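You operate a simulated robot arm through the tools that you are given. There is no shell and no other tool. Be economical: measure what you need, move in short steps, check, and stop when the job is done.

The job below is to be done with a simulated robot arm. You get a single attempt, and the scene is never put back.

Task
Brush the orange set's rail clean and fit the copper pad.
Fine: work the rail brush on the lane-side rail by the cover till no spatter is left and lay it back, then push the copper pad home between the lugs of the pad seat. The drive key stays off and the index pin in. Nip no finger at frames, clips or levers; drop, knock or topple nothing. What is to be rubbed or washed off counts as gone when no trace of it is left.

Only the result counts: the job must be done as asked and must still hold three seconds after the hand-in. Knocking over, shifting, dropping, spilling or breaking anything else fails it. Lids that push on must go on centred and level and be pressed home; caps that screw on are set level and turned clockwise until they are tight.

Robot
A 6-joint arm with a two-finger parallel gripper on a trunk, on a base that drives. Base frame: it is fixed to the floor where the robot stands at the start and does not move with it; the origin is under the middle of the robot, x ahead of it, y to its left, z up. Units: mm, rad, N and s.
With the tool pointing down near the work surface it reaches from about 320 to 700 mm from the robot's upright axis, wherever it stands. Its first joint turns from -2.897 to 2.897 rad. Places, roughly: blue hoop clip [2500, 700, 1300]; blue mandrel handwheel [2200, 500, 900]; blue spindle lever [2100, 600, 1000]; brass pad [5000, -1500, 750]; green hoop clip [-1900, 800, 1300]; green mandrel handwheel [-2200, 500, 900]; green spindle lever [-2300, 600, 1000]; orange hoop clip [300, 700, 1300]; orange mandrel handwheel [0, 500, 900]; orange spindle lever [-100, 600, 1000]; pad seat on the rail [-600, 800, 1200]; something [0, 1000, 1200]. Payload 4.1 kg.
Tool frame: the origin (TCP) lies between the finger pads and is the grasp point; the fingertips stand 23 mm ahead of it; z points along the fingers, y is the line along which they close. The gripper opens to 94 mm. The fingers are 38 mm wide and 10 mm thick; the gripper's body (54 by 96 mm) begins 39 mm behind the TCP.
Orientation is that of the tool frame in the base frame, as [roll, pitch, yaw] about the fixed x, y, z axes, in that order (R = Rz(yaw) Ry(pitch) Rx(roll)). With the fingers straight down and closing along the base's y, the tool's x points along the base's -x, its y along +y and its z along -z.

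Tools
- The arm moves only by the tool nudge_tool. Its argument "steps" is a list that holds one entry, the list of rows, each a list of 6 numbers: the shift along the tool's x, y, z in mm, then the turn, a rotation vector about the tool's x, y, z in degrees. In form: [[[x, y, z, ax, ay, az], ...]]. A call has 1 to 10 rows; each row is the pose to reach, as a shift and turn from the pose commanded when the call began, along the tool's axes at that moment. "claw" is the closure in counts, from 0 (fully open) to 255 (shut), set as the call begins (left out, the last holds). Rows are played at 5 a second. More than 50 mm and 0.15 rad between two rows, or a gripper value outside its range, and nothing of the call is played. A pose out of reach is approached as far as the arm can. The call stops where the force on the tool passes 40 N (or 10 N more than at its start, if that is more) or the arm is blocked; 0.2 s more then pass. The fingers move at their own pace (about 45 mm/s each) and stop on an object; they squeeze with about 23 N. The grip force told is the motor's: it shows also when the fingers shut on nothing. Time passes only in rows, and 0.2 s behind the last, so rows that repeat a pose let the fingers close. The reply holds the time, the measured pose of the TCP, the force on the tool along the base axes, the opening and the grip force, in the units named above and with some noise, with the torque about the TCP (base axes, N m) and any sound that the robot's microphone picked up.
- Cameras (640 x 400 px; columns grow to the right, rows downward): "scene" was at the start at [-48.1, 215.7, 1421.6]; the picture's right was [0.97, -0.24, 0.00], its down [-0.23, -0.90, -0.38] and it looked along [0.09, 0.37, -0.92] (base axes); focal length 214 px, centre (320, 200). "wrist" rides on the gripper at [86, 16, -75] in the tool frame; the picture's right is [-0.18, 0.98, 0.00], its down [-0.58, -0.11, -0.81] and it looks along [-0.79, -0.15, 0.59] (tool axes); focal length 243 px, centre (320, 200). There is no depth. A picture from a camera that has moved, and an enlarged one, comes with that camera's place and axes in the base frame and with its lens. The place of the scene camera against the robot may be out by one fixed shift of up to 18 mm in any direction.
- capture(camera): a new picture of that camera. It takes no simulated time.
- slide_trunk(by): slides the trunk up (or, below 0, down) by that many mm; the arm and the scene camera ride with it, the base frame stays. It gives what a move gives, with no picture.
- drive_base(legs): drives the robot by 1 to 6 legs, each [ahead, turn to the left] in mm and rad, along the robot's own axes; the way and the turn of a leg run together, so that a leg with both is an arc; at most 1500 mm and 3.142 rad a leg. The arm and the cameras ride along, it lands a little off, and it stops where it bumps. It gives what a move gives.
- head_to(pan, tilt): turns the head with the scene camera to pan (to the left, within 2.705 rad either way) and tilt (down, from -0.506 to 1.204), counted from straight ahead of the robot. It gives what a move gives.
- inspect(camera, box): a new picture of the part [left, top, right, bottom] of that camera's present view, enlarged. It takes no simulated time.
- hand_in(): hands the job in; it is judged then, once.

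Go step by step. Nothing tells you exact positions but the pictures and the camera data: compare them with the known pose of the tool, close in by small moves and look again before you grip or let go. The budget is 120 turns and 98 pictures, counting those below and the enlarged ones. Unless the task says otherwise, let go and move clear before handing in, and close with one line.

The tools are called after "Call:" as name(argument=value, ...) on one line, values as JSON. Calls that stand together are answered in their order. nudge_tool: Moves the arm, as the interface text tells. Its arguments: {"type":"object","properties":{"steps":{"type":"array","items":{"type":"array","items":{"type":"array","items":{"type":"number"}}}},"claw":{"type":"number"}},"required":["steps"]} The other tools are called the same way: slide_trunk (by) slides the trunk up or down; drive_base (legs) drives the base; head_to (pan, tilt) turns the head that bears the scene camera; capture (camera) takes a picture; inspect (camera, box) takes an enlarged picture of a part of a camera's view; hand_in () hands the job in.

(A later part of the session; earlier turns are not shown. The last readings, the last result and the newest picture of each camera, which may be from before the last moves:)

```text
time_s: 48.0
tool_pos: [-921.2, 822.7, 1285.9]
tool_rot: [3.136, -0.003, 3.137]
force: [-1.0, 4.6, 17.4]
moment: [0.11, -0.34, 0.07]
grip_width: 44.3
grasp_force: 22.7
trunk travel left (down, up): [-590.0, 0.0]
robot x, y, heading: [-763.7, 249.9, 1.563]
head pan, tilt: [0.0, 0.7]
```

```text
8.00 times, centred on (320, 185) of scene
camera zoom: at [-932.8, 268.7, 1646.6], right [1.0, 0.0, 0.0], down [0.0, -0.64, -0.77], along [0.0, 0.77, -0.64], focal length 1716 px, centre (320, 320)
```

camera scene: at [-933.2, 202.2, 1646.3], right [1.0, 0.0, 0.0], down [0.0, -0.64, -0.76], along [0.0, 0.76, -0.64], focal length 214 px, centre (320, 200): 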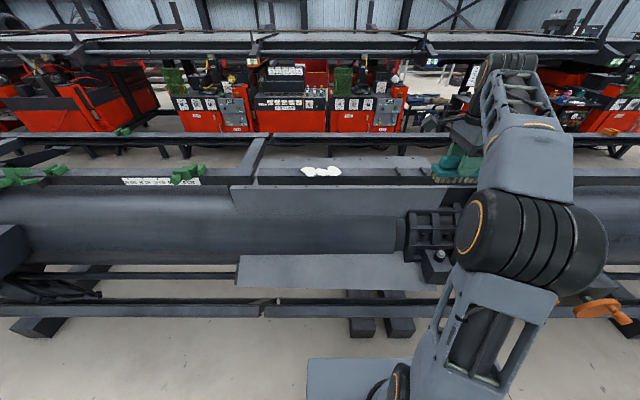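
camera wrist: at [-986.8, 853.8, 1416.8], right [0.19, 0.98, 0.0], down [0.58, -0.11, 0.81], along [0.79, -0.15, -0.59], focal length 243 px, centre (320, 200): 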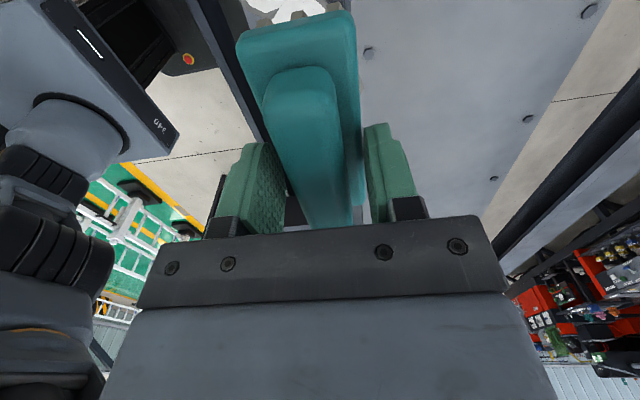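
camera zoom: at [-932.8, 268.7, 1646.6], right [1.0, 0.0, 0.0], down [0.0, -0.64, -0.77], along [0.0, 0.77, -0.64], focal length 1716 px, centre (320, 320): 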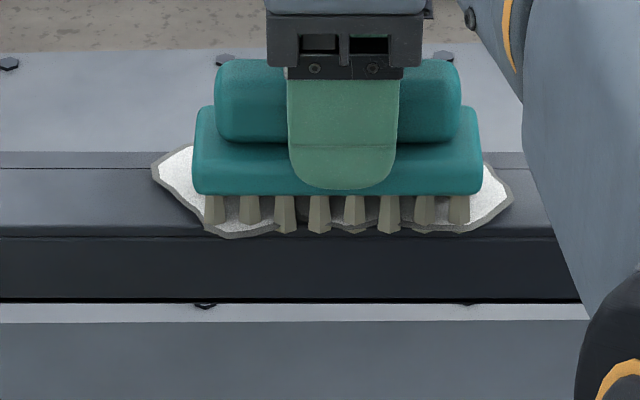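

Contact with ~17 N. Now scrubbing strokes along the rail.

Call:
nudge_tool(steps=[[[20, 0, 0, 0, 0, 0], [40, 0, 0, 0, 0, 0], [0, 0, 0, 0, 0, 0], [-40, 0, 0, 0, 0, 0], [0, 0, 0, 0, 0, 0], [40, 0, 0, 0, 0, 0], [0, 0, 0, 0, 0, 0], [-40, 0, 0, 0, 0, 0], [0, 0, 0, 0, 0, 0], [0, 0, 0, 0, 0, 0]]])

Call:
inspect(camera="scene", box=[280, 160, 360, 210])

```text
time_s: 50.2
tool_pos: [-921.2, 826.3, 1283.8]
tool_rot: [3.141, 0.0, 3.135]
force: [-0.2, 0.5, -1.2]
moment: [-0.01, 0.0, -0.03]
grip_width: 43.8
grasp_force: 23.2
trunk travel left (down, up): [-590.0, 0.0]
robot x, y, heading: [-764.2, 251.5, 1.567]
head pan, tilt: [0.0, 0.7]
```

```text
8.00 times, centred on (320, 185) of scene
camera zoom: at [-932.7, 269.4, 1646.3], right [1.0, 0.0, 0.0], down [0.0, -0.64, -0.76], along [0.0, 0.76, -0.64], focal length 1716 px, centre (320, 320)
```

zoom: 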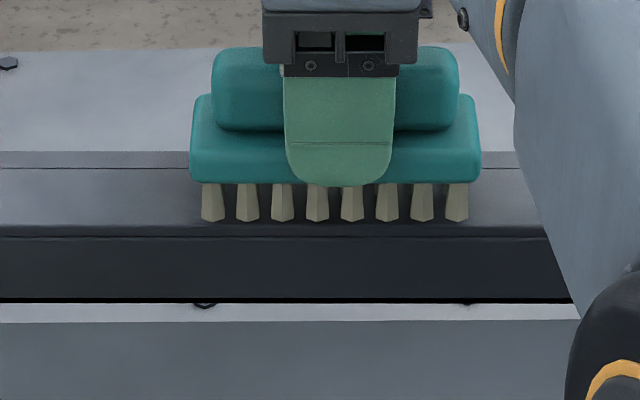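

The spatter looks gone. Lift clear and inspect the rail.

Call:
nudge_tool(steps=[[[0, 0, -25, 0, 0, 0], [-50, 0, -50, 0, 0, 0], [-100, 0, -50, 0, 0, 0], [-150, 0, -50, 0, 0, 0], [-150, 0, -50, 0, 0, 0]]])

Call:
inspect(camera="scene", box=[240, 140, 400, 240])

Call:
capture(camera="wrist")

```text
refused: row 2 steps farther than a row can; nothing moved
```

```text
4.00 times, centred on (320, 190) of scene
camera zoom: at [-932.7, 269.4, 1646.3], right [1.0, 0.0, 0.0], down [0.0, -0.64, -0.76], along [0.0, 0.76, -0.64], focal length 858 px, centre (320, 240)
```

zoom: 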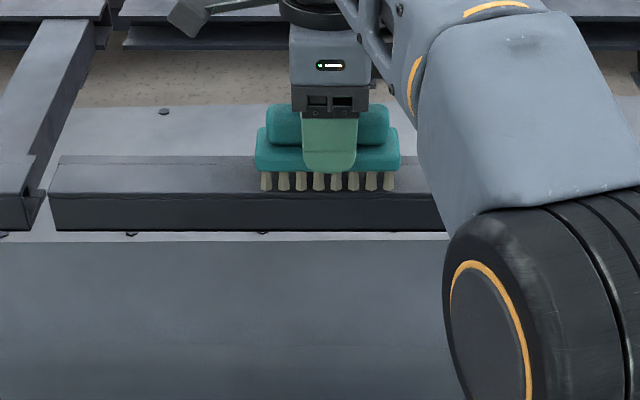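

```text
60 pictures are left
camera wrist: at [-1007.8, 840.8, 1358.5], right [0.19, 0.98, 0.0], down [0.58, -0.11, 0.81], along [0.79, -0.15, -0.59], focal length 243 px, centre (320, 200)
```

wrist: 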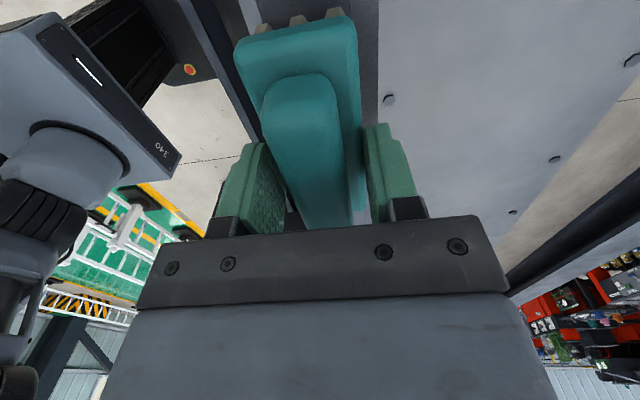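

Lifting clear in legal steps to inspect.

Call:
nudge_tool(steps=[[[0, 0, -25, 0, 0, 0], [0, 0, -45, 0, 0, 0], [-45, -10, -45, 0, 0, 0], [-90, -20, -45, 0, 0, 0], [-135, -30, -50, 0, 0, 0], [-180, -50, -50, 0, 0, 0], [-220, -70, -60, 0, 0, 0], [-220, -70, -60, 0, 0, 0]]])

Call:
inspect(camera="scene", box=[270, 155, 390, 230])

Call:
capture(camera="wrist")

```text
time_s: 52.0
tool_pos: [-699.4, 752.0, 1345.5]
tool_rot: [-3.142, 0.0, 3.14]
force: [0.5, -0.2, -1.7]
moment: [0.03, 0.02, -0.01]
grip_width: 44.4
grasp_force: 23.3
trunk travel left (down, up): [-590.0, 0.0]
robot x, y, heading: [-764.8, 249.6, 1.569]
head pan, tilt: [0.0, 0.7]
```

```text
5.33 times, centred on (330, 192) of scene
camera zoom: at [-933.1, 269.5, 1646.3], right [1.0, 0.0, 0.0], down [0.0, -0.64, -0.76], along [0.0, 0.76, -0.64], focal length 1144 px, centre (267, 240)
```

zoom: 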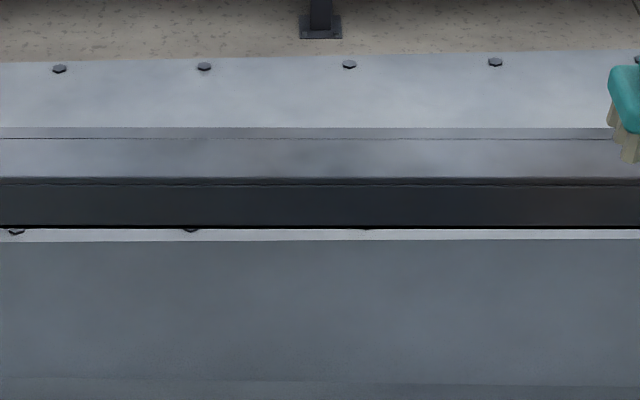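

```text
58 pictures are left
camera wrist: at [-786.7, 768.2, 1418.5], right [0.19, 0.98, 0.0], down [0.58, -0.11, 0.81], along [0.79, -0.15, -0.59], focal length 243 px, centre (320, 200)
```

wrist: 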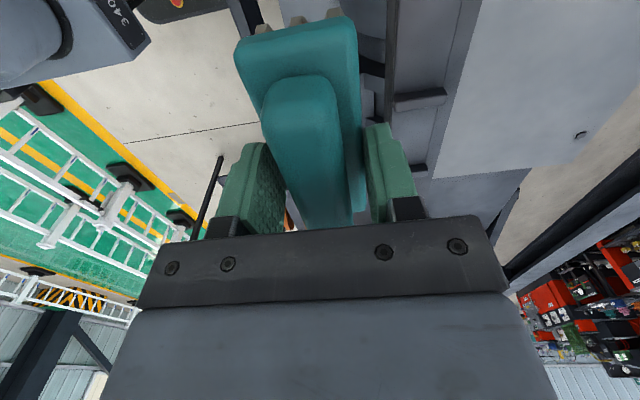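

The rail is clean. Both lugs are visible at x≈−681 and −605, y≈822. Now I'll go back to the tray to lay the brush down.

Call:
drive_base(legs=[[-245, 0], [0, -1.57], [720, 0]])

Call:
head_to(pan=-0.1, tilt=0.9)

Call:
capture(camera="scene")

```text
time_s: 61.1
tool_pos: [468.2, -11.9, 1343.9]
tool_rot: [3.14, 0.001, 1.612]
force: [-0.1, -0.4, -1.1]
moment: [0.02, 0.02, 0.0]
grip_width: 44.4
grasp_force: 22.8
trunk travel left (down, up): [-590.0, 0.0]
robot x, y, heading: [-35.6, 26.9, 0.044]
head pan, tilt: [0.0, 0.7]
```

```text
time_s: 61.9
tool_pos: [468.7, -12.4, 1343.7]
tool_rot: [-3.141, 0.0, 1.611]
force: [0.4, 0.9, -1.7]
moment: [0.01, -0.01, -0.03]
grip_width: 44.5
grasp_force: 22.9
trunk travel left (down, up): [-590.0, 0.0]
robot x, y, heading: [-36.4, 28.7, 0.04]
head pan, tilt: [-0.099, 0.901]
```

```text
57 pictures are left
camera scene: at [-29.3, 182.2, 1630.2], right [-0.06, -1.0, 0.0], down [-0.78, 0.05, -0.62], along [0.62, -0.04, -0.78], focal length 214 px, centre (320, 200)
```

scene: 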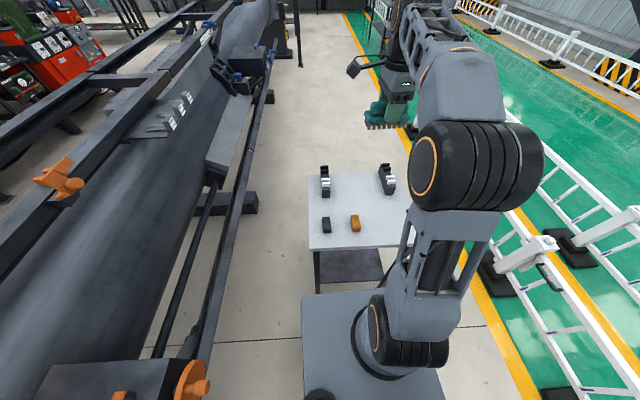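

Back near the start spot. I'll swing over the brush's place and lower with the trunk.

Call:
nudge_tool(steps=[[[-40, 1, 0, 0, 0, 2.3], [-80, 2, 0, 0, 0, 2.3], [-120, 2, 0, 0, 0, 2.3], [-160, 3, 0, 0, 0, 2.3], [-160, 3, 0, 0, 0, 2.3]]])

Call:
slide_trunk(by=-400)

Call:
capture(camera="scene")

Call:
capture(camera="wrist")

```text
time_s: 63.1
tool_pos: [474.8, -173.1, 1341.5]
tool_rot: [3.14, -0.001, 1.57]
force: [-1.0, -0.6, -1.4]
moment: [0.0, -0.02, 0.0]
grip_width: 44.0
grasp_force: 23.1
trunk travel left (down, up): [-590.0, 0.0]
robot x, y, heading: [-34.6, 26.7, 0.037]
head pan, tilt: [-0.099, 0.901]
```

```text
time_s: 66.9
tool_pos: [475.1, -172.5, 943.2]
tool_rot: [3.141, -0.002, 1.572]
force: [-0.2, 0.0, -1.2]
moment: [0.01, 0.05, -0.03]
grip_width: 44.5
grasp_force: 23.7
trunk travel left (down, up): [-190.0, 400.0]
robot x, y, heading: [-34.4, 29.9, 0.043]
head pan, tilt: [-0.099, 0.901]
```

```text
56 pictures are left
camera scene: at [-29.4, 182.0, 1230.2], right [-0.06, -1.0, 0.0], down [-0.78, 0.05, -0.62], along [0.62, -0.04, -0.78], focal length 214 px, centre (320, 200)
```

scene: 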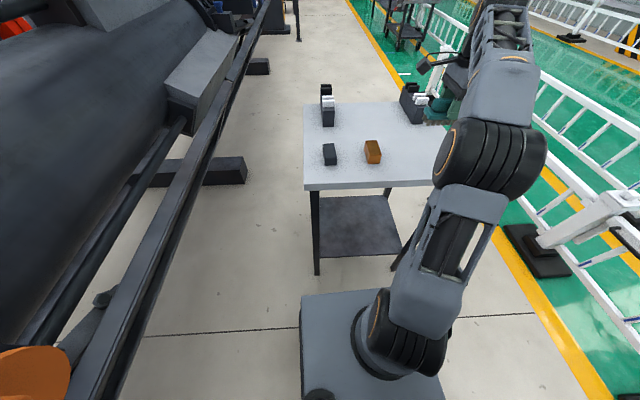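

```text
55 pictures are left
camera wrist: at [491.0, -87.2, 1017.5], right [0.98, -0.18, 0.0], down [-0.11, -0.58, 0.81], along [-0.15, -0.79, -0.59], focal length 243 px, centre (320, 200)
```

wrist: 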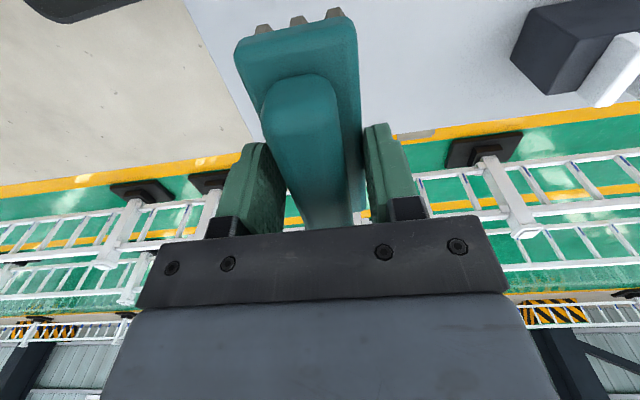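

Above its place; lowering to just above the tray.

Call:
nudge_tool(steps=[[[0, 3, 40, 0, 0, 0], [0, 3, 80, 0, 0, 0], [0, 3, 110, 0, 0, 0], [0, 3, 118, 0, 0, 0], [0, 3, 118, 0, 0, 0]]])

Call:
nudge_tool(steps=[[[0, 0, 2, 0, 0, 0], [0, 0, 4, 0, 0, 0], [0, 0, 4, 0, 0, 0]]])

Call:
inspect(camera="scene", box=[360, 60, 488, 140])

```text
time_s: 68.1
tool_pos: [476.2, -170.8, 828.0]
tool_rot: [3.136, 0.001, 1.57]
force: [2.1, 1.3, 17.3]
moment: [0.36, -0.03, -0.05]
grip_width: 44.5
grasp_force: 23.3
trunk travel left (down, up): [-190.0, 400.0]
robot x, y, heading: [-38.7, 32.7, 0.043]
head pan, tilt: [-0.099, 0.901]
```

```text
time_s: 68.9
tool_pos: [476.4, -171.3, 820.7]
tool_rot: [3.138, 0.002, 1.571]
force: [3.6, -1.0, 20.0]
moment: [-0.07, -0.07, -0.05]
grip_width: 44.6
grasp_force: 22.9
trunk travel left (down, up): [-190.0, 400.0]
robot x, y, heading: [-32.8, 27.8, 0.041]
head pan, tilt: [-0.099, 0.901]
```

```text
5.00 times, centred on (424, 100) of scene
camera zoom: at [-30.4, 182.5, 1230.2], right [-0.06, -1.0, 0.0], down [-0.78, 0.05, -0.62], along [0.62, -0.04, -0.78], focal length 1072 px, centre (-200, 700)
```

zoom: 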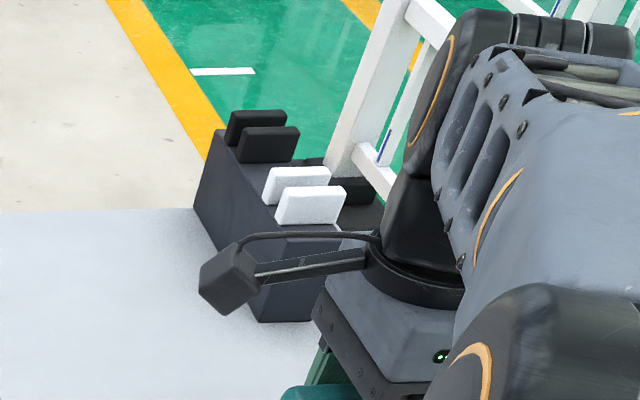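

The brush touches down. I'll check from a better view before letting go.

Call:
inspect(camera="scene", box=[340, 80, 500, 180])

Call:
capture(camera="wrist")

```text
4.00 times, centred on (420, 130) of scene
camera zoom: at [-30.4, 182.5, 1230.2], right [-0.06, -1.0, 0.0], down [-0.78, 0.05, -0.62], along [0.62, -0.04, -0.78], focal length 858 px, centre (-80, 480)
```

zoom: 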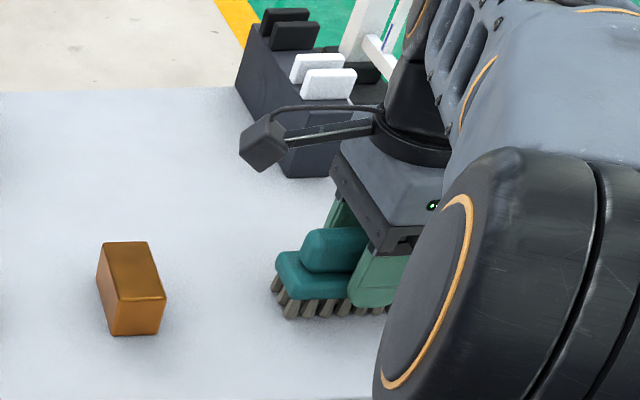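

```text
52 pictures are left
camera wrist: at [492.7, -85.8, 896.2], right [0.98, -0.18, 0.0], down [-0.11, -0.58, 0.81], along [-0.15, -0.79, -0.59], focal length 243 px, centre (320, 200)
```

wrist: 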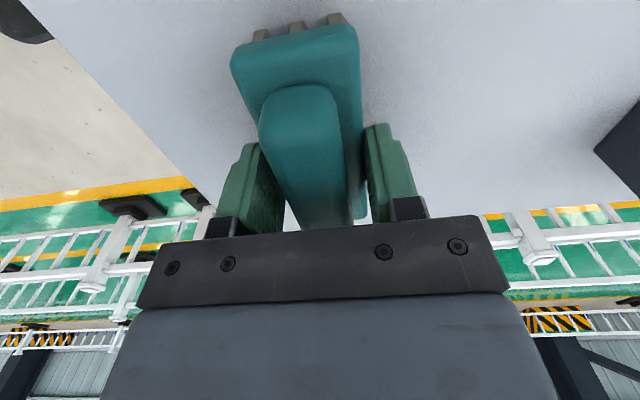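

Flat on the tray. Open and rise.

Call:
nudge_tool(steps=[[[0, 0, 0, 0, 0, 0], [0, 0, 0, 0, 0, 0], [0, 0, 0, 0, 0, 0], [0, 0, 0, 0, 0, 0]]], claw=0)

Call:
nudge_tool(steps=[[[0, 0, -40, 0, 0, 0], [0, 0, -80, 0, 0, 0], [30, 0, -110, 0, 0, 0], [70, 0, -110, 0, 0, 0], [110, 0, -110, 0, 0, 0], [150, 0, -110, 0, 0, 0], [150, 0, -110, 0, 0, 0]]])

Call:
capture(camera="wrist")

Call:
inspect(camera="scene", box=[300, 80, 460, 180])

```text
time_s: 69.9
tool_pos: [477.2, -170.8, 820.4]
tool_rot: [-3.141, -0.001, 1.571]
force: [-0.5, 1.1, -0.3]
moment: [0.04, 0.03, 0.0]
grip_width: 94.0
grasp_force: 0.1
trunk travel left (down, up): [-190.0, 400.0]
robot x, y, heading: [-37.5, 31.2, 0.04]
head pan, tilt: [-0.099, 0.901]
```

```text
time_s: 71.5
tool_pos: [479.6, -19.9, 931.7]
tool_rot: [-3.142, -0.001, 1.571]
force: [0.0, 1.3, -0.2]
moment: [-0.01, -0.03, -0.04]
grip_width: 93.7
grasp_force: 0.1
trunk travel left (down, up): [-190.0, 400.0]
robot x, y, heading: [-35.4, 27.5, 0.045]
head pan, tilt: [-0.099, 0.901]
```

```text
51 pictures are left
camera wrist: at [496.3, 65.5, 1005.6], right [0.98, -0.18, 0.0], down [-0.11, -0.58, 0.81], along [-0.15, -0.79, -0.59], focal length 243 px, centre (320, 200)
```

wrist: 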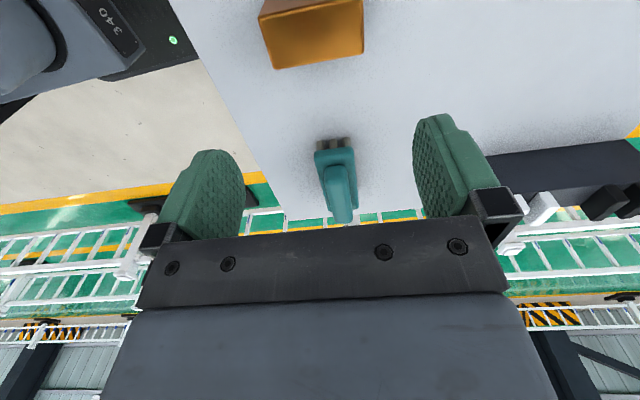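

```text
4.00 times, centred on (380, 130) of scene
camera zoom: at [-29.5, 182.2, 1230.1], right [-0.06, -1.0, 0.0], down [-0.78, 0.05, -0.62], along [0.62, -0.04, -0.78], focal length 858 px, centre (80, 480)
```

zoom: 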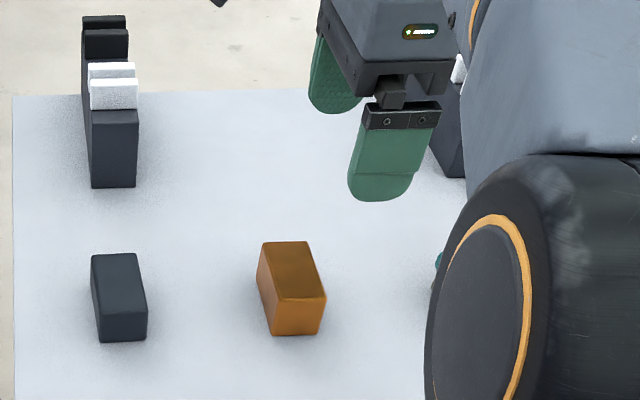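

Brush is back in place. The copper pad is ~68×35 mm with its long side along x near (479,-1); I'll turn the fingers to close across y and look.

Call:
nudge_tool(steps=[[[2, -7, 0, 0, 0, -8.5], [4, -14, 0, 0, 0, -17], [6, -21, 0, 0, 0, -25.5], [8, -28, 0, 0, 0, -34], [10, -35, 0, 0, 0, -42.5], [12, -42, 0, 0, 0, -51], [14, -49, 0, 0, 0, -59.5], [16, -56, 0, 0, 0, -68], [18, -63, 0, 0, 0, -76.5], [20, -70, 0, 0, 0, -85]]])

Call:
nudge_tool(steps=[[[0, 0, 0, 0, 0, -5], [0, 0, 0, 0, 0, -5]]])

Call:
capture(camera="wrist")

```text
time_s: 73.7
tool_pos: [409.1, -1.1, 929.4]
tool_rot: [3.14, 0.0, 3.057]
force: [0.0, -0.8, 0.5]
moment: [0.03, 0.0, -0.02]
grip_width: 94.0
grasp_force: 0.0
trunk travel left (down, up): [-190.0, 400.0]
robot x, y, heading: [-38.0, 28.3, 0.037]
head pan, tilt: [-0.099, 0.901]
```

```text
time_s: 74.3
tool_pos: [408.9, -2.3, 931.2]
tool_rot: [3.141, -0.001, 3.141]
force: [0.3, -0.6, -0.4]
moment: [0.0, -0.02, 0.04]
grip_width: 93.7
grasp_force: 0.0
trunk travel left (down, up): [-190.0, 400.0]
robot x, y, heading: [-36.2, 30.0, 0.036]
head pan, tilt: [-0.099, 0.901]
```

```text
49 pictures are left
camera wrist: at [321.5, 12.5, 1005.6], right [0.18, 0.98, 0.0], down [0.58, -0.11, 0.81], along [0.79, -0.15, -0.59], focal length 243 px, centre (320, 200)
```

wrist: 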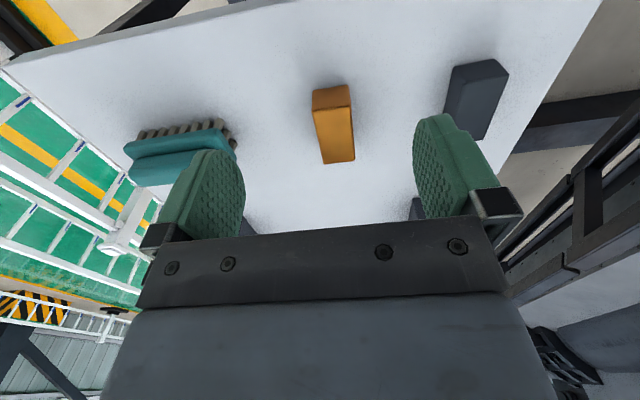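

Pad centre (479,−2), aligned. Move over, descend to TCP 809 and close.

Call:
nudge_tool(steps=[[[-35, 0, 0, 0, 0, 0], [-70, 0, 0, 0, 0, 0], [-70, 0, 40, 0, 0, 0], [-70, 0, 80, 0, 0, 0], [-70, 0, 80, 0, 0, 0]]])

Call:
capture(camera="wrist")

Call:
inspect(camera="scene", box=[300, 80, 460, 180])

```text
time_s: 75.5
tool_pos: [480.7, -5.3, 852.9]
tool_rot: [-3.141, 0.001, -3.141]
force: [-0.1, -0.1, 0.2]
moment: [-0.03, 0.0, -0.01]
grip_width: 93.8
grasp_force: 0.1
trunk travel left (down, up): [-190.0, 400.0]
robot x, y, heading: [-36.5, 32.7, 0.039]
head pan, tilt: [-0.099, 0.901]
```

```text
48 pictures are left
camera wrist: at [393.3, 9.2, 927.3], right [0.18, 0.98, 0.0], down [0.58, -0.11, 0.81], along [0.79, -0.15, -0.59], focal length 243 px, centre (320, 200)
```

wrist: 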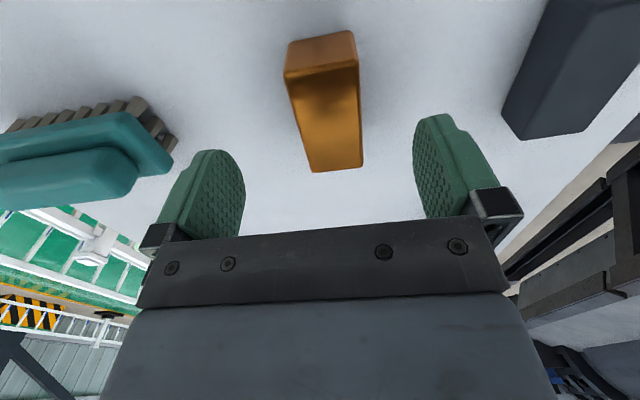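

```text
4.00 times, centred on (380, 130) of scene
camera zoom: at [-29.5, 182.1, 1230.1], right [-0.06, -1.0, 0.0], down [-0.78, 0.05, -0.62], along [0.62, -0.04, -0.78], focal length 858 px, centre (80, 480)
```

zoom: 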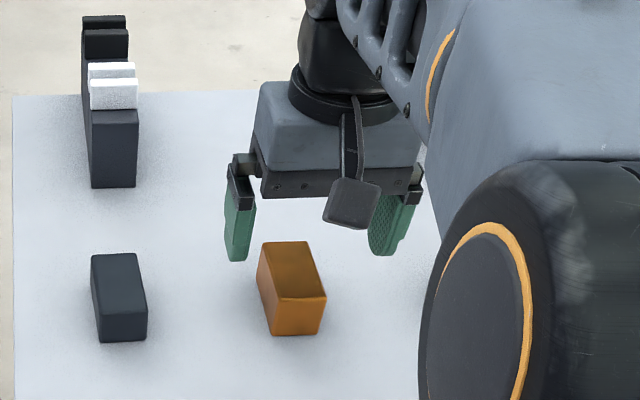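

Consistent. Descend and close.

Call:
nudge_tool(steps=[[[0, 3, 22, 0, 0, 0], [0, 3, 43, 0, 0, 0], [0, 3, 43, 0, 0, 0]]])

Call:
nudge_tool(steps=[[[0, 0, 0, 0, 0, 0], [0, 0, 0, 0, 0, 0], [0, 0, 0, 0, 0, 0], [0, 0, 0, 0, 0, 0], [0, 0, 0, 0, 0, 0], [0, 0, 0, 0, 0, 0]]], claw=255)

Call:
nudge_tool(steps=[[[0, 0, -25, 0, 0, 0], [0, 0, -50, 0, 0, 0], [0, 0, -50, 0, 0, 0]]])

Call:
inspect(camera="scene", box=[300, 80, 460, 180])

Call:
capture(camera="wrist")

```text
time_s: 76.3
tool_pos: [481.7, -1.3, 809.1]
tool_rot: [3.141, -0.001, -3.141]
force: [-0.5, 0.6, -0.1]
moment: [-0.05, 0.0, -0.01]
grip_width: 94.0
grasp_force: 0.0
trunk travel left (down, up): [-190.0, 400.0]
robot x, y, heading: [-35.8, 29.0, 0.04]
head pan, tilt: [-0.099, 0.901]
```

```text
time_s: 77.7
tool_pos: [481.5, -1.2, 808.0]
tool_rot: [3.141, -0.001, 3.141]
force: [-0.5, 0.5, 0.6]
moment: [0.03, 0.08, 0.0]
grip_width: 36.0
grasp_force: 23.0
trunk travel left (down, up): [-190.0, 400.0]
robot x, y, heading: [-35.7, 34.2, 0.039]
head pan, tilt: [-0.099, 0.901]
```

```text
time_s: 78.5
tool_pos: [480.3, -0.5, 857.3]
tool_rot: [3.141, -0.001, -3.141]
force: [1.0, -0.4, -3.0]
moment: [-0.02, -0.04, 0.01]
grip_width: 36.1
grasp_force: 23.6
trunk travel left (down, up): [-190.0, 400.0]
robot x, y, heading: [-36.0, 27.7, 0.039]
head pan, tilt: [-0.099, 0.901]
```

```text
4.00 times, centred on (380, 130) of scene
camera zoom: at [-29.3, 182.1, 1230.1], right [-0.06, -1.0, 0.0], down [-0.78, 0.05, -0.62], along [0.62, -0.04, -0.78], focal length 858 px, centre (80, 480)
```

zoom: 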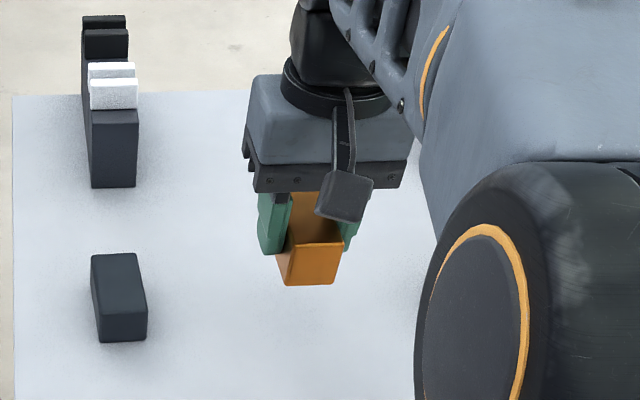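

```text
45 pictures are left
camera wrist: at [393.3, 14.9, 931.9], right [0.18, 0.98, 0.0], down [0.58, -0.11, 0.81], along [0.79, -0.15, -0.59], focal length 243 px, centre (320, 200)
```

wrist: 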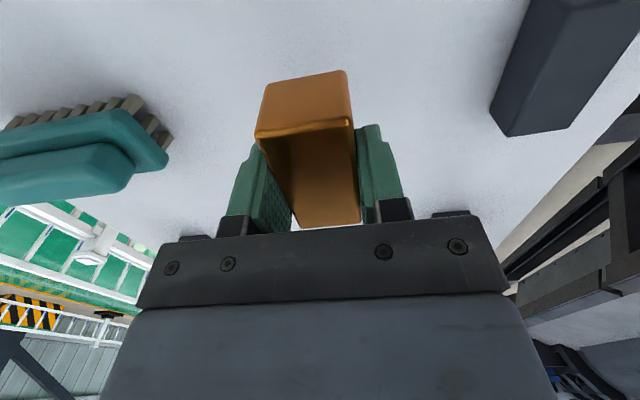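

Pad held (36 mm). Raise arm and trunk while turning the wrist +90° for the rail, then drive.

Call:
nudge_tool(steps=[[[0, 0, -20, 0, 0, 0], [0, 0, -30, 0, 0, 8.5], [0, 0, -40, 0, 0, 17], [0, 0, -50, 0, 0, 25.5], [0, 0, -60, 0, 0, 34], [0, 0, -70, 0, 0, 42.5], [0, 0, -80, 0, 0, 51], [0, 0, -90, 0, 0, 59.5], [0, 0, -90, 0, 0, 68], [0, 0, -90, 0, 0, 76.5]]])

Call:
slide_trunk(by=400)

Call:
drive_base(legs=[[-590, -0.04], [0, 1.57]])

Call:
head_to(pan=0.0, tilt=0.7)

Call:
capture(camera="scene")

```text
time_s: 80.7
tool_pos: [476.2, 1.3, 949.5]
tool_rot: [3.141, 0.0, 1.803]
force: [0.0, -1.0, -3.6]
moment: [-0.03, 0.01, 0.02]
grip_width: 35.9
grasp_force: 23.1
trunk travel left (down, up): [-190.0, 400.0]
robot x, y, heading: [-32.9, 30.9, 0.041]
head pan, tilt: [-0.099, 0.901]
```

```text
time_s: 84.5
tool_pos: [478.1, 0.3, 1348.9]
tool_rot: [3.141, 0.001, 1.807]
force: [0.3, -0.5, -4.8]
moment: [0.02, 0.0, 0.02]
grip_width: 35.7
grasp_force: 23.3
trunk travel left (down, up): [-590.0, 0.0]
robot x, y, heading: [-32.4, 29.9, 0.035]
head pan, tilt: [-0.099, 0.901]
```

```text
time_s: 91.8
tool_pos: [-600.7, 527.1, 1348.5]
tool_rot: [3.14, 0.0, -2.925]
force: [0.3, -0.6, -3.1]
moment: [-0.02, 0.0, -0.01]
grip_width: 35.8
grasp_force: 22.9
trunk travel left (down, up): [-590.0, 0.0]
robot x, y, heading: [-639.8, 16.4, 1.595]
head pan, tilt: [-0.099, 0.901]
```

```text
time_s: 92.5
tool_pos: [-601.5, 526.4, 1348.0]
tool_rot: [3.141, -0.001, -2.925]
force: [0.4, 0.3, -2.6]
moment: [-0.02, -0.02, -0.04]
grip_width: 35.6
grasp_force: 22.9
trunk travel left (down, up): [-590.0, 0.0]
robot x, y, heading: [-641.4, 14.0, 1.591]
head pan, tilt: [0.0, 0.7]
```

```text
44 pictures are left
camera scene: at [-809.6, 30.0, 1646.2], right [1.0, 0.02, 0.0], down [0.01, -0.64, -0.76], along [-0.02, 0.76, -0.64], focal length 214 px, centre (320, 200)
```

scene: 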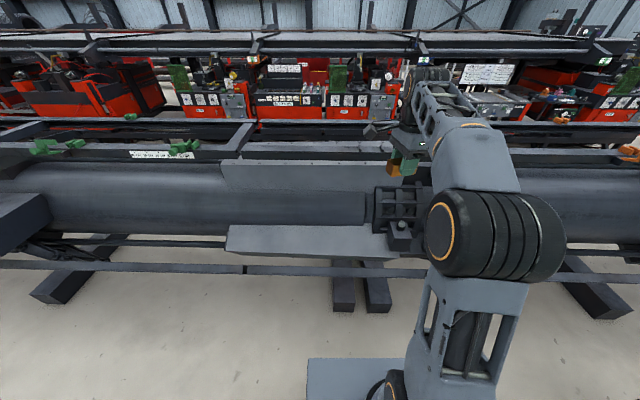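

Drive 235 mm closer and finish the wrist alignment, holding the pad left/short of the seat for a view of the lugs.

Call:
drive_base(legs=[[235, -0.02]])

Call:
nudge_tool(steps=[[[20, 0, 0, 0, 0, 6], [40, 0, 0, 0, 0, 11.3], [60, 0, 0, 0, 0, 11.3], [60, 0, 0, 0, 0, 11.3]]])

Call:
capture(camera="wrist")

Call:
inspect(camera="scene", box=[310, 130, 470, 230])

```text
time_s: 94.3
tool_pos: [-595.9, 758.1, 1348.4]
tool_rot: [-3.139, 0.001, -2.944]
force: [-0.1, 0.1, -4.5]
moment: [-0.01, -0.02, -0.02]
grip_width: 36.1
grasp_force: 22.5
trunk travel left (down, up): [-590.0, 0.0]
robot x, y, heading: [-640.5, 244.9, 1.574]
head pan, tilt: [0.0, 0.7]
```

```text
time_s: 95.3
tool_pos: [-656.4, 745.0, 1348.7]
tool_rot: [-3.141, 0.001, -3.14]
force: [-0.1, 0.2, -3.5]
moment: [-0.01, 0.02, -0.01]
grip_width: 36.0
grasp_force: 23.0
trunk travel left (down, up): [-590.0, 0.0]
robot x, y, heading: [-646.7, 242.9, 1.573]
head pan, tilt: [0.0, 0.7]
```

```text
43 pictures are left
camera wrist: at [-743.9, 760.0, 1422.9], right [0.18, 0.98, 0.0], down [0.58, -0.11, 0.81], along [0.79, -0.15, -0.59], focal length 243 px, centre (320, 200)
```

wrist: 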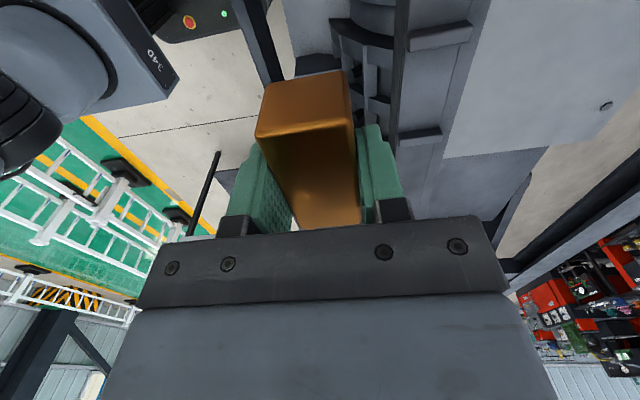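

```text
4.00 times, centred on (390, 180) of scene
camera zoom: at [-812.0, 263.1, 1646.3], right [1.0, 0.0, 0.0], down [0.0, -0.64, -0.76], along [0.0, 0.76, -0.64], focal length 858 px, centre (40, 280)
```

zoom: 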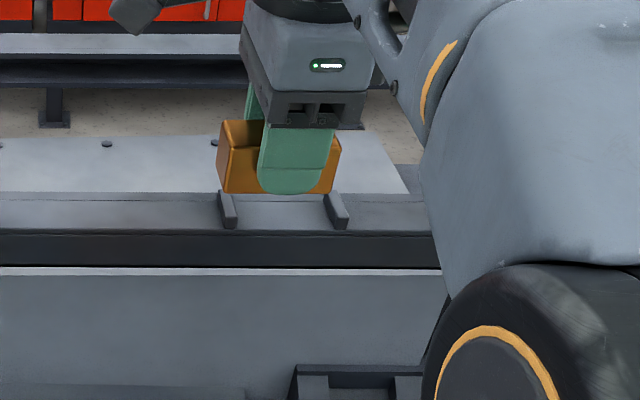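

Good view of both lugs. Enlarge the wrist view to measure the seat.

Call:
inspect(camera="wrist", box=[320, 0, 560, 150])

Call:
inspect(camera="scene", box=[350, 150, 414, 190])

```text
2.67 times, centred on (440, 75) of wrist
camera zoom: at [-743.9, 760.0, 1422.9], right [0.18, 0.98, 0.0], down [0.58, -0.11, 0.81], along [0.79, -0.15, -0.59], focal length 647 px, centre (0, 533)
```

zoom: 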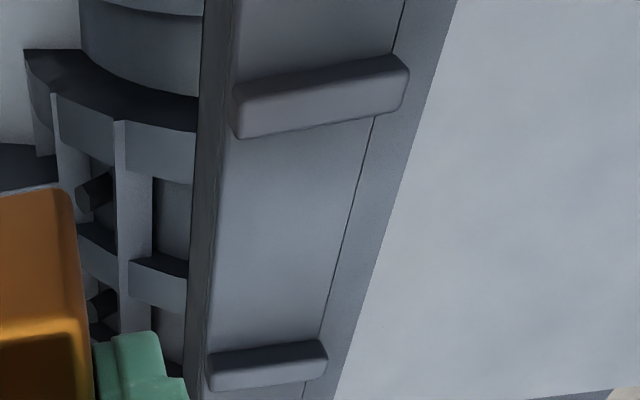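

```text
10.00 times, centred on (382, 170) of scene
camera zoom: at [-812.0, 263.1, 1646.3], right [1.0, 0.0, 0.0], down [0.0, -0.64, -0.76], along [0.0, 0.76, -0.64], focal length 2145 px, centre (-300, 500)
```

zoom: 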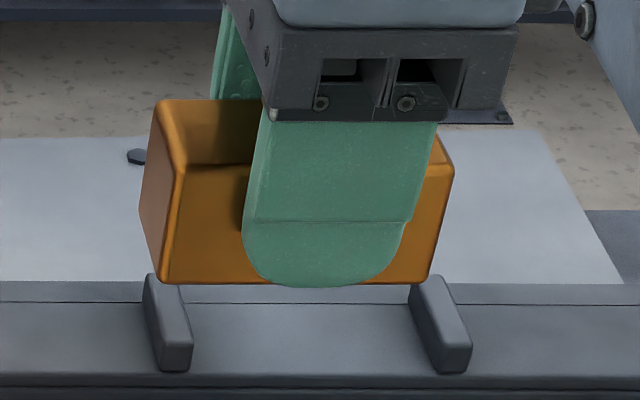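

Seat gap ≈76 mm vs pad 70 mm; seat centre ≈(−624,823). Moving above it at z≈1310.

Call:
nudge_tool(steps=[[[-16, 40, 0, 0, 0, 0], [-32, 78, 0, 0, 0, 0], [-32, 78, 20, 0, 0, 0], [-32, 78, 35, 0, 0, 0], [-32, 78, 35, 0, 0, 0]]])

Call:
inspect(camera="scene", box=[350, 150, 414, 190])

Call:
inspect(camera="wrist", box=[200, 0, 440, 150])

```text
time_s: 96.5
tool_pos: [-621.6, 825.4, 1309.8]
tool_rot: [3.14, 0.001, -3.139]
force: [0.6, -0.7, -3.6]
moment: [-0.01, 0.01, -0.02]
grip_width: 35.9
grasp_force: 22.5
trunk travel left (down, up): [-590.0, 0.0]
robot x, y, heading: [-643.5, 242.1, 1.58]
head pan, tilt: [0.0, 0.7]
```

```text
10.00 times, centred on (382, 170) of scene
camera zoom: at [-812.1, 263.1, 1646.3], right [1.0, 0.0, 0.0], down [0.0, -0.64, -0.76], along [0.0, 0.76, -0.64], focal length 2145 px, centre (-300, 500)
```

zoom: 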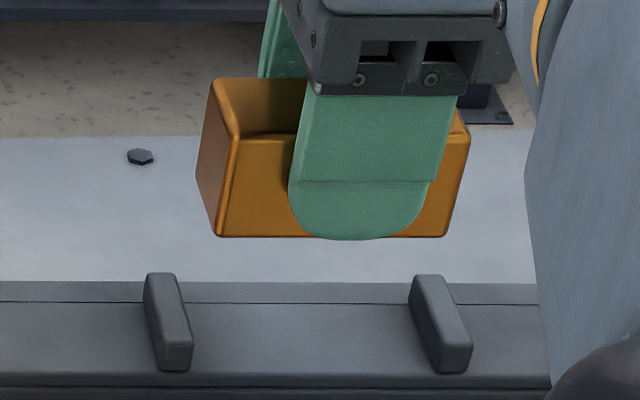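

```text
2.67 times, centred on (320, 75) of wrist
camera zoom: at [-709.2, 840.3, 1384.6], right [0.18, 0.98, 0.0], down [0.58, -0.11, 0.81], along [0.79, -0.15, -0.59], focal length 647 px, centre (320, 533)
```

zoom: 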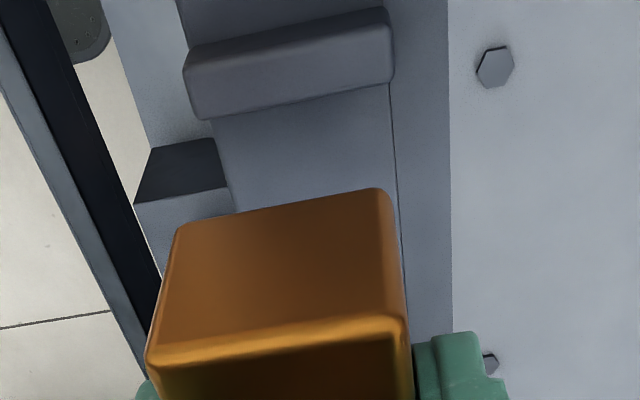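

Pad is nearly centred (seat slightly +y). Shift y +2, x +1 and lower 18 mm, then re-check.

Call:
nudge_tool(steps=[[[-1, 2, 8, 0, 0, 0], [-1, 2, 18, 0, 0, 0], [-1, 2, 18, 0, 0, 0]]])

Call:
inspect(camera="scene", box=[350, 150, 414, 190])

Call:
inspect(camera="wrist", box=[200, 0, 440, 150])

```text
time_s: 97.3
tool_pos: [-622.7, 824.7, 1291.8]
tool_rot: [3.14, -0.001, -3.139]
force: [0.0, -0.5, -3.5]
moment: [0.0, 0.02, 0.03]
grip_width: 35.9
grasp_force: 23.1
trunk travel left (down, up): [-590.0, 0.0]
robot x, y, heading: [-642.2, 247.3, 1.572]
head pan, tilt: [0.0, 0.7]
```

```text
10.00 times, centred on (382, 170) of scene
camera zoom: at [-812.0, 263.2, 1646.3], right [1.0, 0.0, 0.0], down [0.0, -0.64, -0.76], along [0.0, 0.76, -0.64], focal length 2145 px, centre (-300, 500)
```

zoom: 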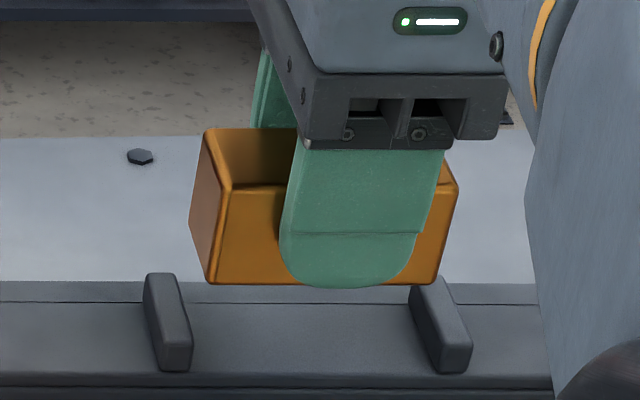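

```text
2.67 times, centred on (320, 75) of wrist
camera zoom: at [-708.8, 840.6, 1367.3], right [0.18, 0.98, 0.0], down [0.58, -0.11, 0.81], along [0.79, -0.15, -0.59], focal length 647 px, centre (320, 533)
```

zoom: 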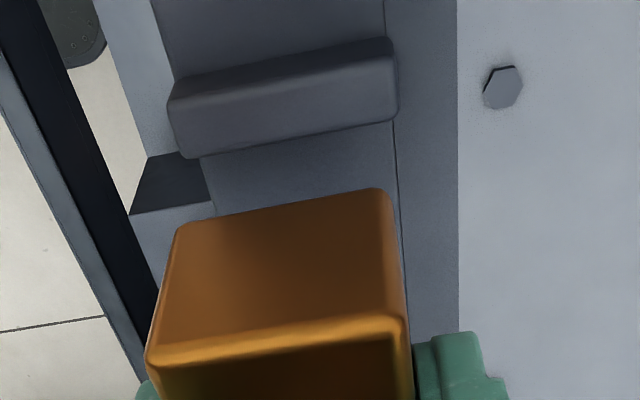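

Lug tops lie nearer z≈1235. Lower 15 more, x +2, and look again.

Call:
nudge_tool(steps=[[[-2, 0, 8, 0, 0, 0], [-2, 0, 15, 0, 0, 0], [-2, 0, 15, 0, 0, 0]]])

Call:
inspect(camera="scene", box=[350, 150, 414, 190])

Call:
inspect(camera="wrist", box=[200, 0, 440, 150])

```text
time_s: 98.1
tool_pos: [-619.7, 825.7, 1278.1]
tool_rot: [3.142, 0.0, -3.141]
force: [-0.3, -1.1, -4.3]
moment: [0.01, -0.02, 0.01]
grip_width: 35.7
grasp_force: 23.1
trunk travel left (down, up): [-590.0, 0.0]
robot x, y, heading: [-643.4, 245.9, 1.575]
head pan, tilt: [0.0, 0.7]
```

```text
10.00 times, centred on (382, 170) of scene
camera zoom: at [-812.0, 263.1, 1646.3], right [1.0, 0.0, 0.0], down [0.0, -0.64, -0.76], along [0.0, 0.76, -0.64], focal length 2145 px, centre (-300, 500)
```

zoom: 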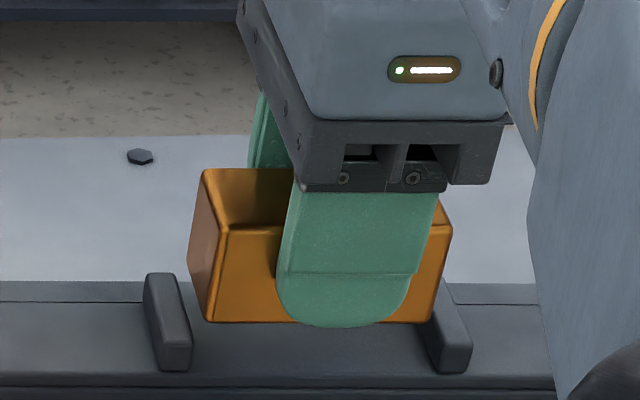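

```text
2.67 times, centred on (320, 75) of wrist
camera zoom: at [-707.3, 840.6, 1353.3], right [0.18, 0.98, 0.0], down [0.58, -0.11, 0.81], along [0.79, -0.15, -0.59], focal length 647 px, centre (320, 533)
```

zoom: 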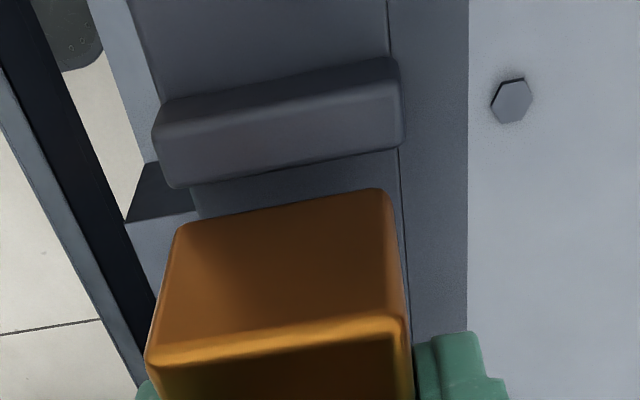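

Aligned within ~3 mm; shift x +2.5 and lower until just entering between the lugs.

Call:
nudge_tool(steps=[[[-2.5, 1, 0, 0, 0, 0], [-2.5, 1, 4, 0, 0, 0], [-2.5, 1, 4, 0, 0, 0]]])

Call:
inspect(camera="scene", box=[350, 160, 414, 200])

Call:
inspect(camera="wrist", box=[200, 0, 440, 150])

```text
time_s: 98.9
tool_pos: [-618.0, 825.8, 1275.5]
tool_rot: [-3.14, 0.001, -3.14]
force: [0.0, 0.2, -4.2]
moment: [0.0, -0.05, 0.01]
grip_width: 36.1
grasp_force: 23.5
trunk travel left (down, up): [-590.0, 0.0]
robot x, y, heading: [-640.9, 245.6, 1.574]
head pan, tilt: [0.0, 0.7]
```

```text
10.00 times, centred on (382, 180) of scene
camera zoom: at [-812.1, 263.2, 1646.3], right [1.0, 0.0, 0.0], down [0.0, -0.64, -0.76], along [0.0, 0.76, -0.64], focal length 2145 px, centre (-300, 400)
```

zoom: 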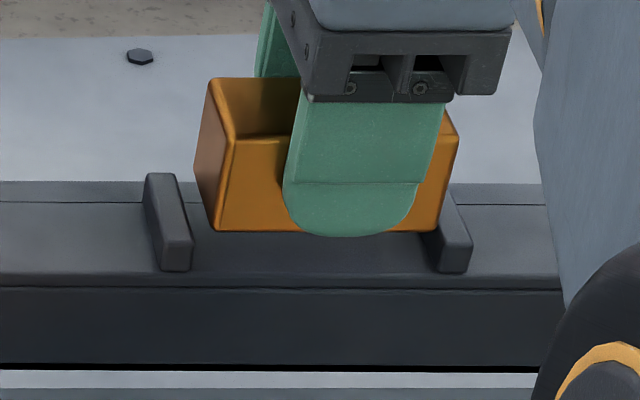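

```text
2.67 times, centred on (320, 75) of wrist
camera zoom: at [-704.5, 841.0, 1349.7], right [0.18, 0.98, 0.0], down [0.58, -0.11, 0.81], along [0.79, -0.15, -0.59], focal length 647 px, centre (320, 533)
```

zoom: 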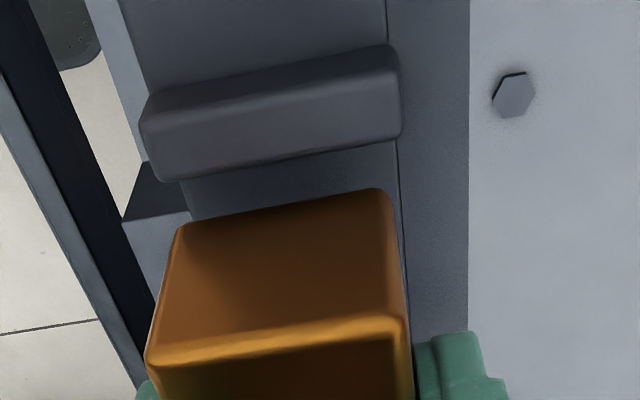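

Centred. Now push down in small steps.

Call:
nudge_tool(steps=[[[0, 0, 3, 0, 0, 0], [0, 0, 6, 0, 0, 0], [0, 0, 8, 0, 0, 0], [0, 0, 10, 0, 0, 0], [0, 0, 10, 0, 0, 0]]])

Call:
inspect(camera="scene", box=[350, 160, 414, 200])

```text
time_s: 100.1
tool_pos: [-616.6, 826.1, 1265.7]
tool_rot: [-3.14, 0.001, -3.139]
force: [-0.5, -0.5, -4.4]
moment: [-0.03, -0.02, 0.0]
grip_width: 36.0
grasp_force: 23.5
trunk travel left (down, up): [-590.0, 0.0]
robot x, y, heading: [-642.9, 245.5, 1.574]
head pan, tilt: [0.0, 0.7]
```

```text
10.00 times, centred on (382, 180) of scene
camera zoom: at [-812.1, 263.1, 1646.3], right [1.0, 0.0, 0.0], down [0.0, -0.64, -0.76], along [0.0, 0.76, -0.64], focal length 2145 px, centre (-300, 400)
```

zoom: 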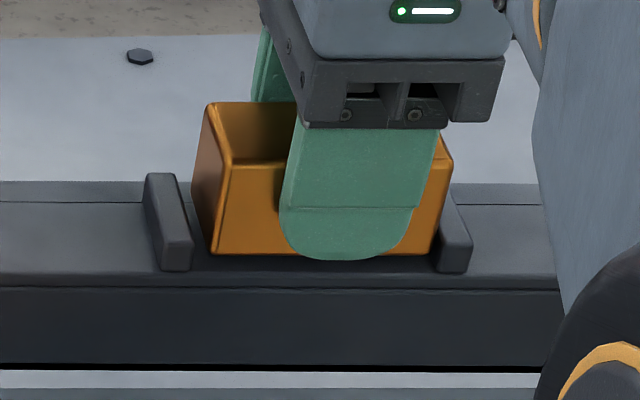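

Between the lugs; a few mm to go.

Call:
nudge_tool(steps=[[[0, 0, 2, 0, 0, 0], [0, 0, 4, 0, 0, 0], [0, 0, 4, 0, 0, 0]]])

Call:
nudge_tool(steps=[[[0, 0, 1, 0, 0, 0], [0, 0, 2, 0, 0, 0], [0, 0, 2, 0, 0, 0]]])

Call:
inspect(camera="scene", box=[350, 160, 414, 200])

```text
time_s: 100.9
tool_pos: [-617.6, 826.6, 1262.7]
tool_rot: [3.138, 0.0, -3.14]
force: [-1.1, 2.4, 1.9]
moment: [-0.3, 0.48, -0.09]
grip_width: 35.9
grasp_force: 22.9
trunk travel left (down, up): [-590.0, 0.0]
robot x, y, heading: [-642.7, 246.8, 1.574]
head pan, tilt: [0.0, 0.7]
```

```text
time_s: 101.7
tool_pos: [-617.9, 826.7, 1261.2]
tool_rot: [3.14, 0.0, -3.141]
force: [-1.3, 10.6, 18.8]
moment: [-0.21, -0.02, -0.09]
grip_width: 36.0
grasp_force: 23.3
trunk travel left (down, up): [-590.0, 0.0]
robot x, y, heading: [-643.7, 240.6, 1.576]
head pan, tilt: [0.0, 0.7]
```

```text
10.00 times, centred on (382, 180) of scene
camera zoom: at [-812.5, 263.6, 1646.4], right [1.0, 0.0, 0.0], down [0.0, -0.64, -0.76], along [0.0, 0.76, -0.64], focal length 2145 px, centre (-300, 400)
```

zoom: 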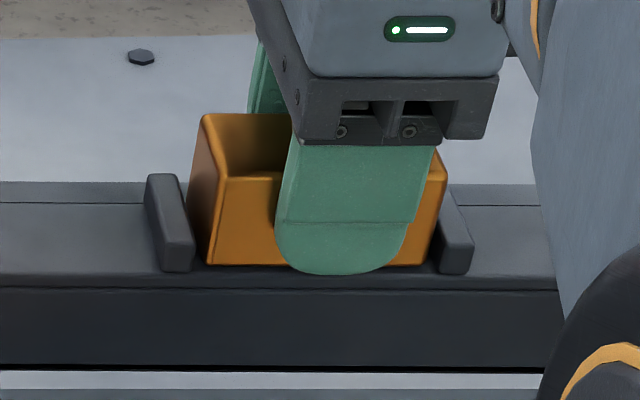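

Contact at ~20 N. Press a little more to be sure it's home.

Call:
nudge_tool(steps=[[[0, 0, 1, 0, 0, 0], [0, 0, 2, 0, 0, 0], [0, 0, 2, 0, 0, 0]]])

Call:
inspect(camera="wrist", box=[200, 0, 440, 150])

Call:
inspect(camera="scene", box=[350, 160, 414, 200])

```text
time_s: 102.5
tool_pos: [-618.2, 826.7, 1258.8]
tool_rot: [3.141, 0.001, -3.139]
force: [-0.5, 12.7, 18.7]
moment: [0.16, -0.03, 0.05]
grip_width: 35.8
grasp_force: 22.8
trunk travel left (down, up): [-590.0, 0.0]
robot x, y, heading: [-642.9, 241.2, 1.567]
head pan, tilt: [0.0, 0.7]
```

```text
2.67 times, centred on (320, 75) of wrist
camera zoom: at [-704.7, 841.5, 1332.7], right [0.18, 0.98, 0.0], down [0.58, -0.11, 0.81], along [0.79, -0.15, -0.59], focal length 647 px, centre (320, 533)
```

zoom: 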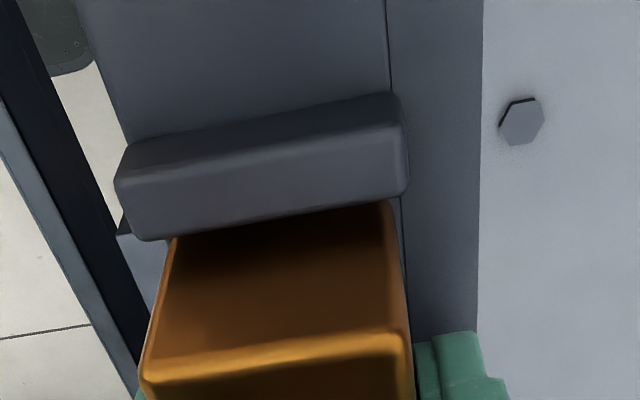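

```text
10.00 times, centred on (382, 180) of scene
camera zoom: at [-812.2, 263.4, 1646.3], right [1.0, 0.0, 0.0], down [0.0, -0.64, -0.76], along [0.0, 0.76, -0.64], focal length 2145 px, centre (-300, 400)
```

zoom: 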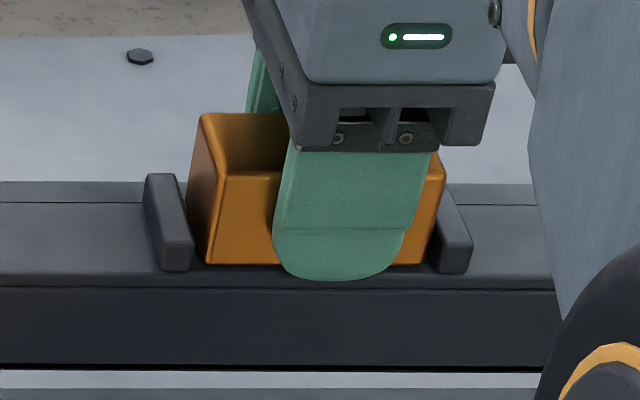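

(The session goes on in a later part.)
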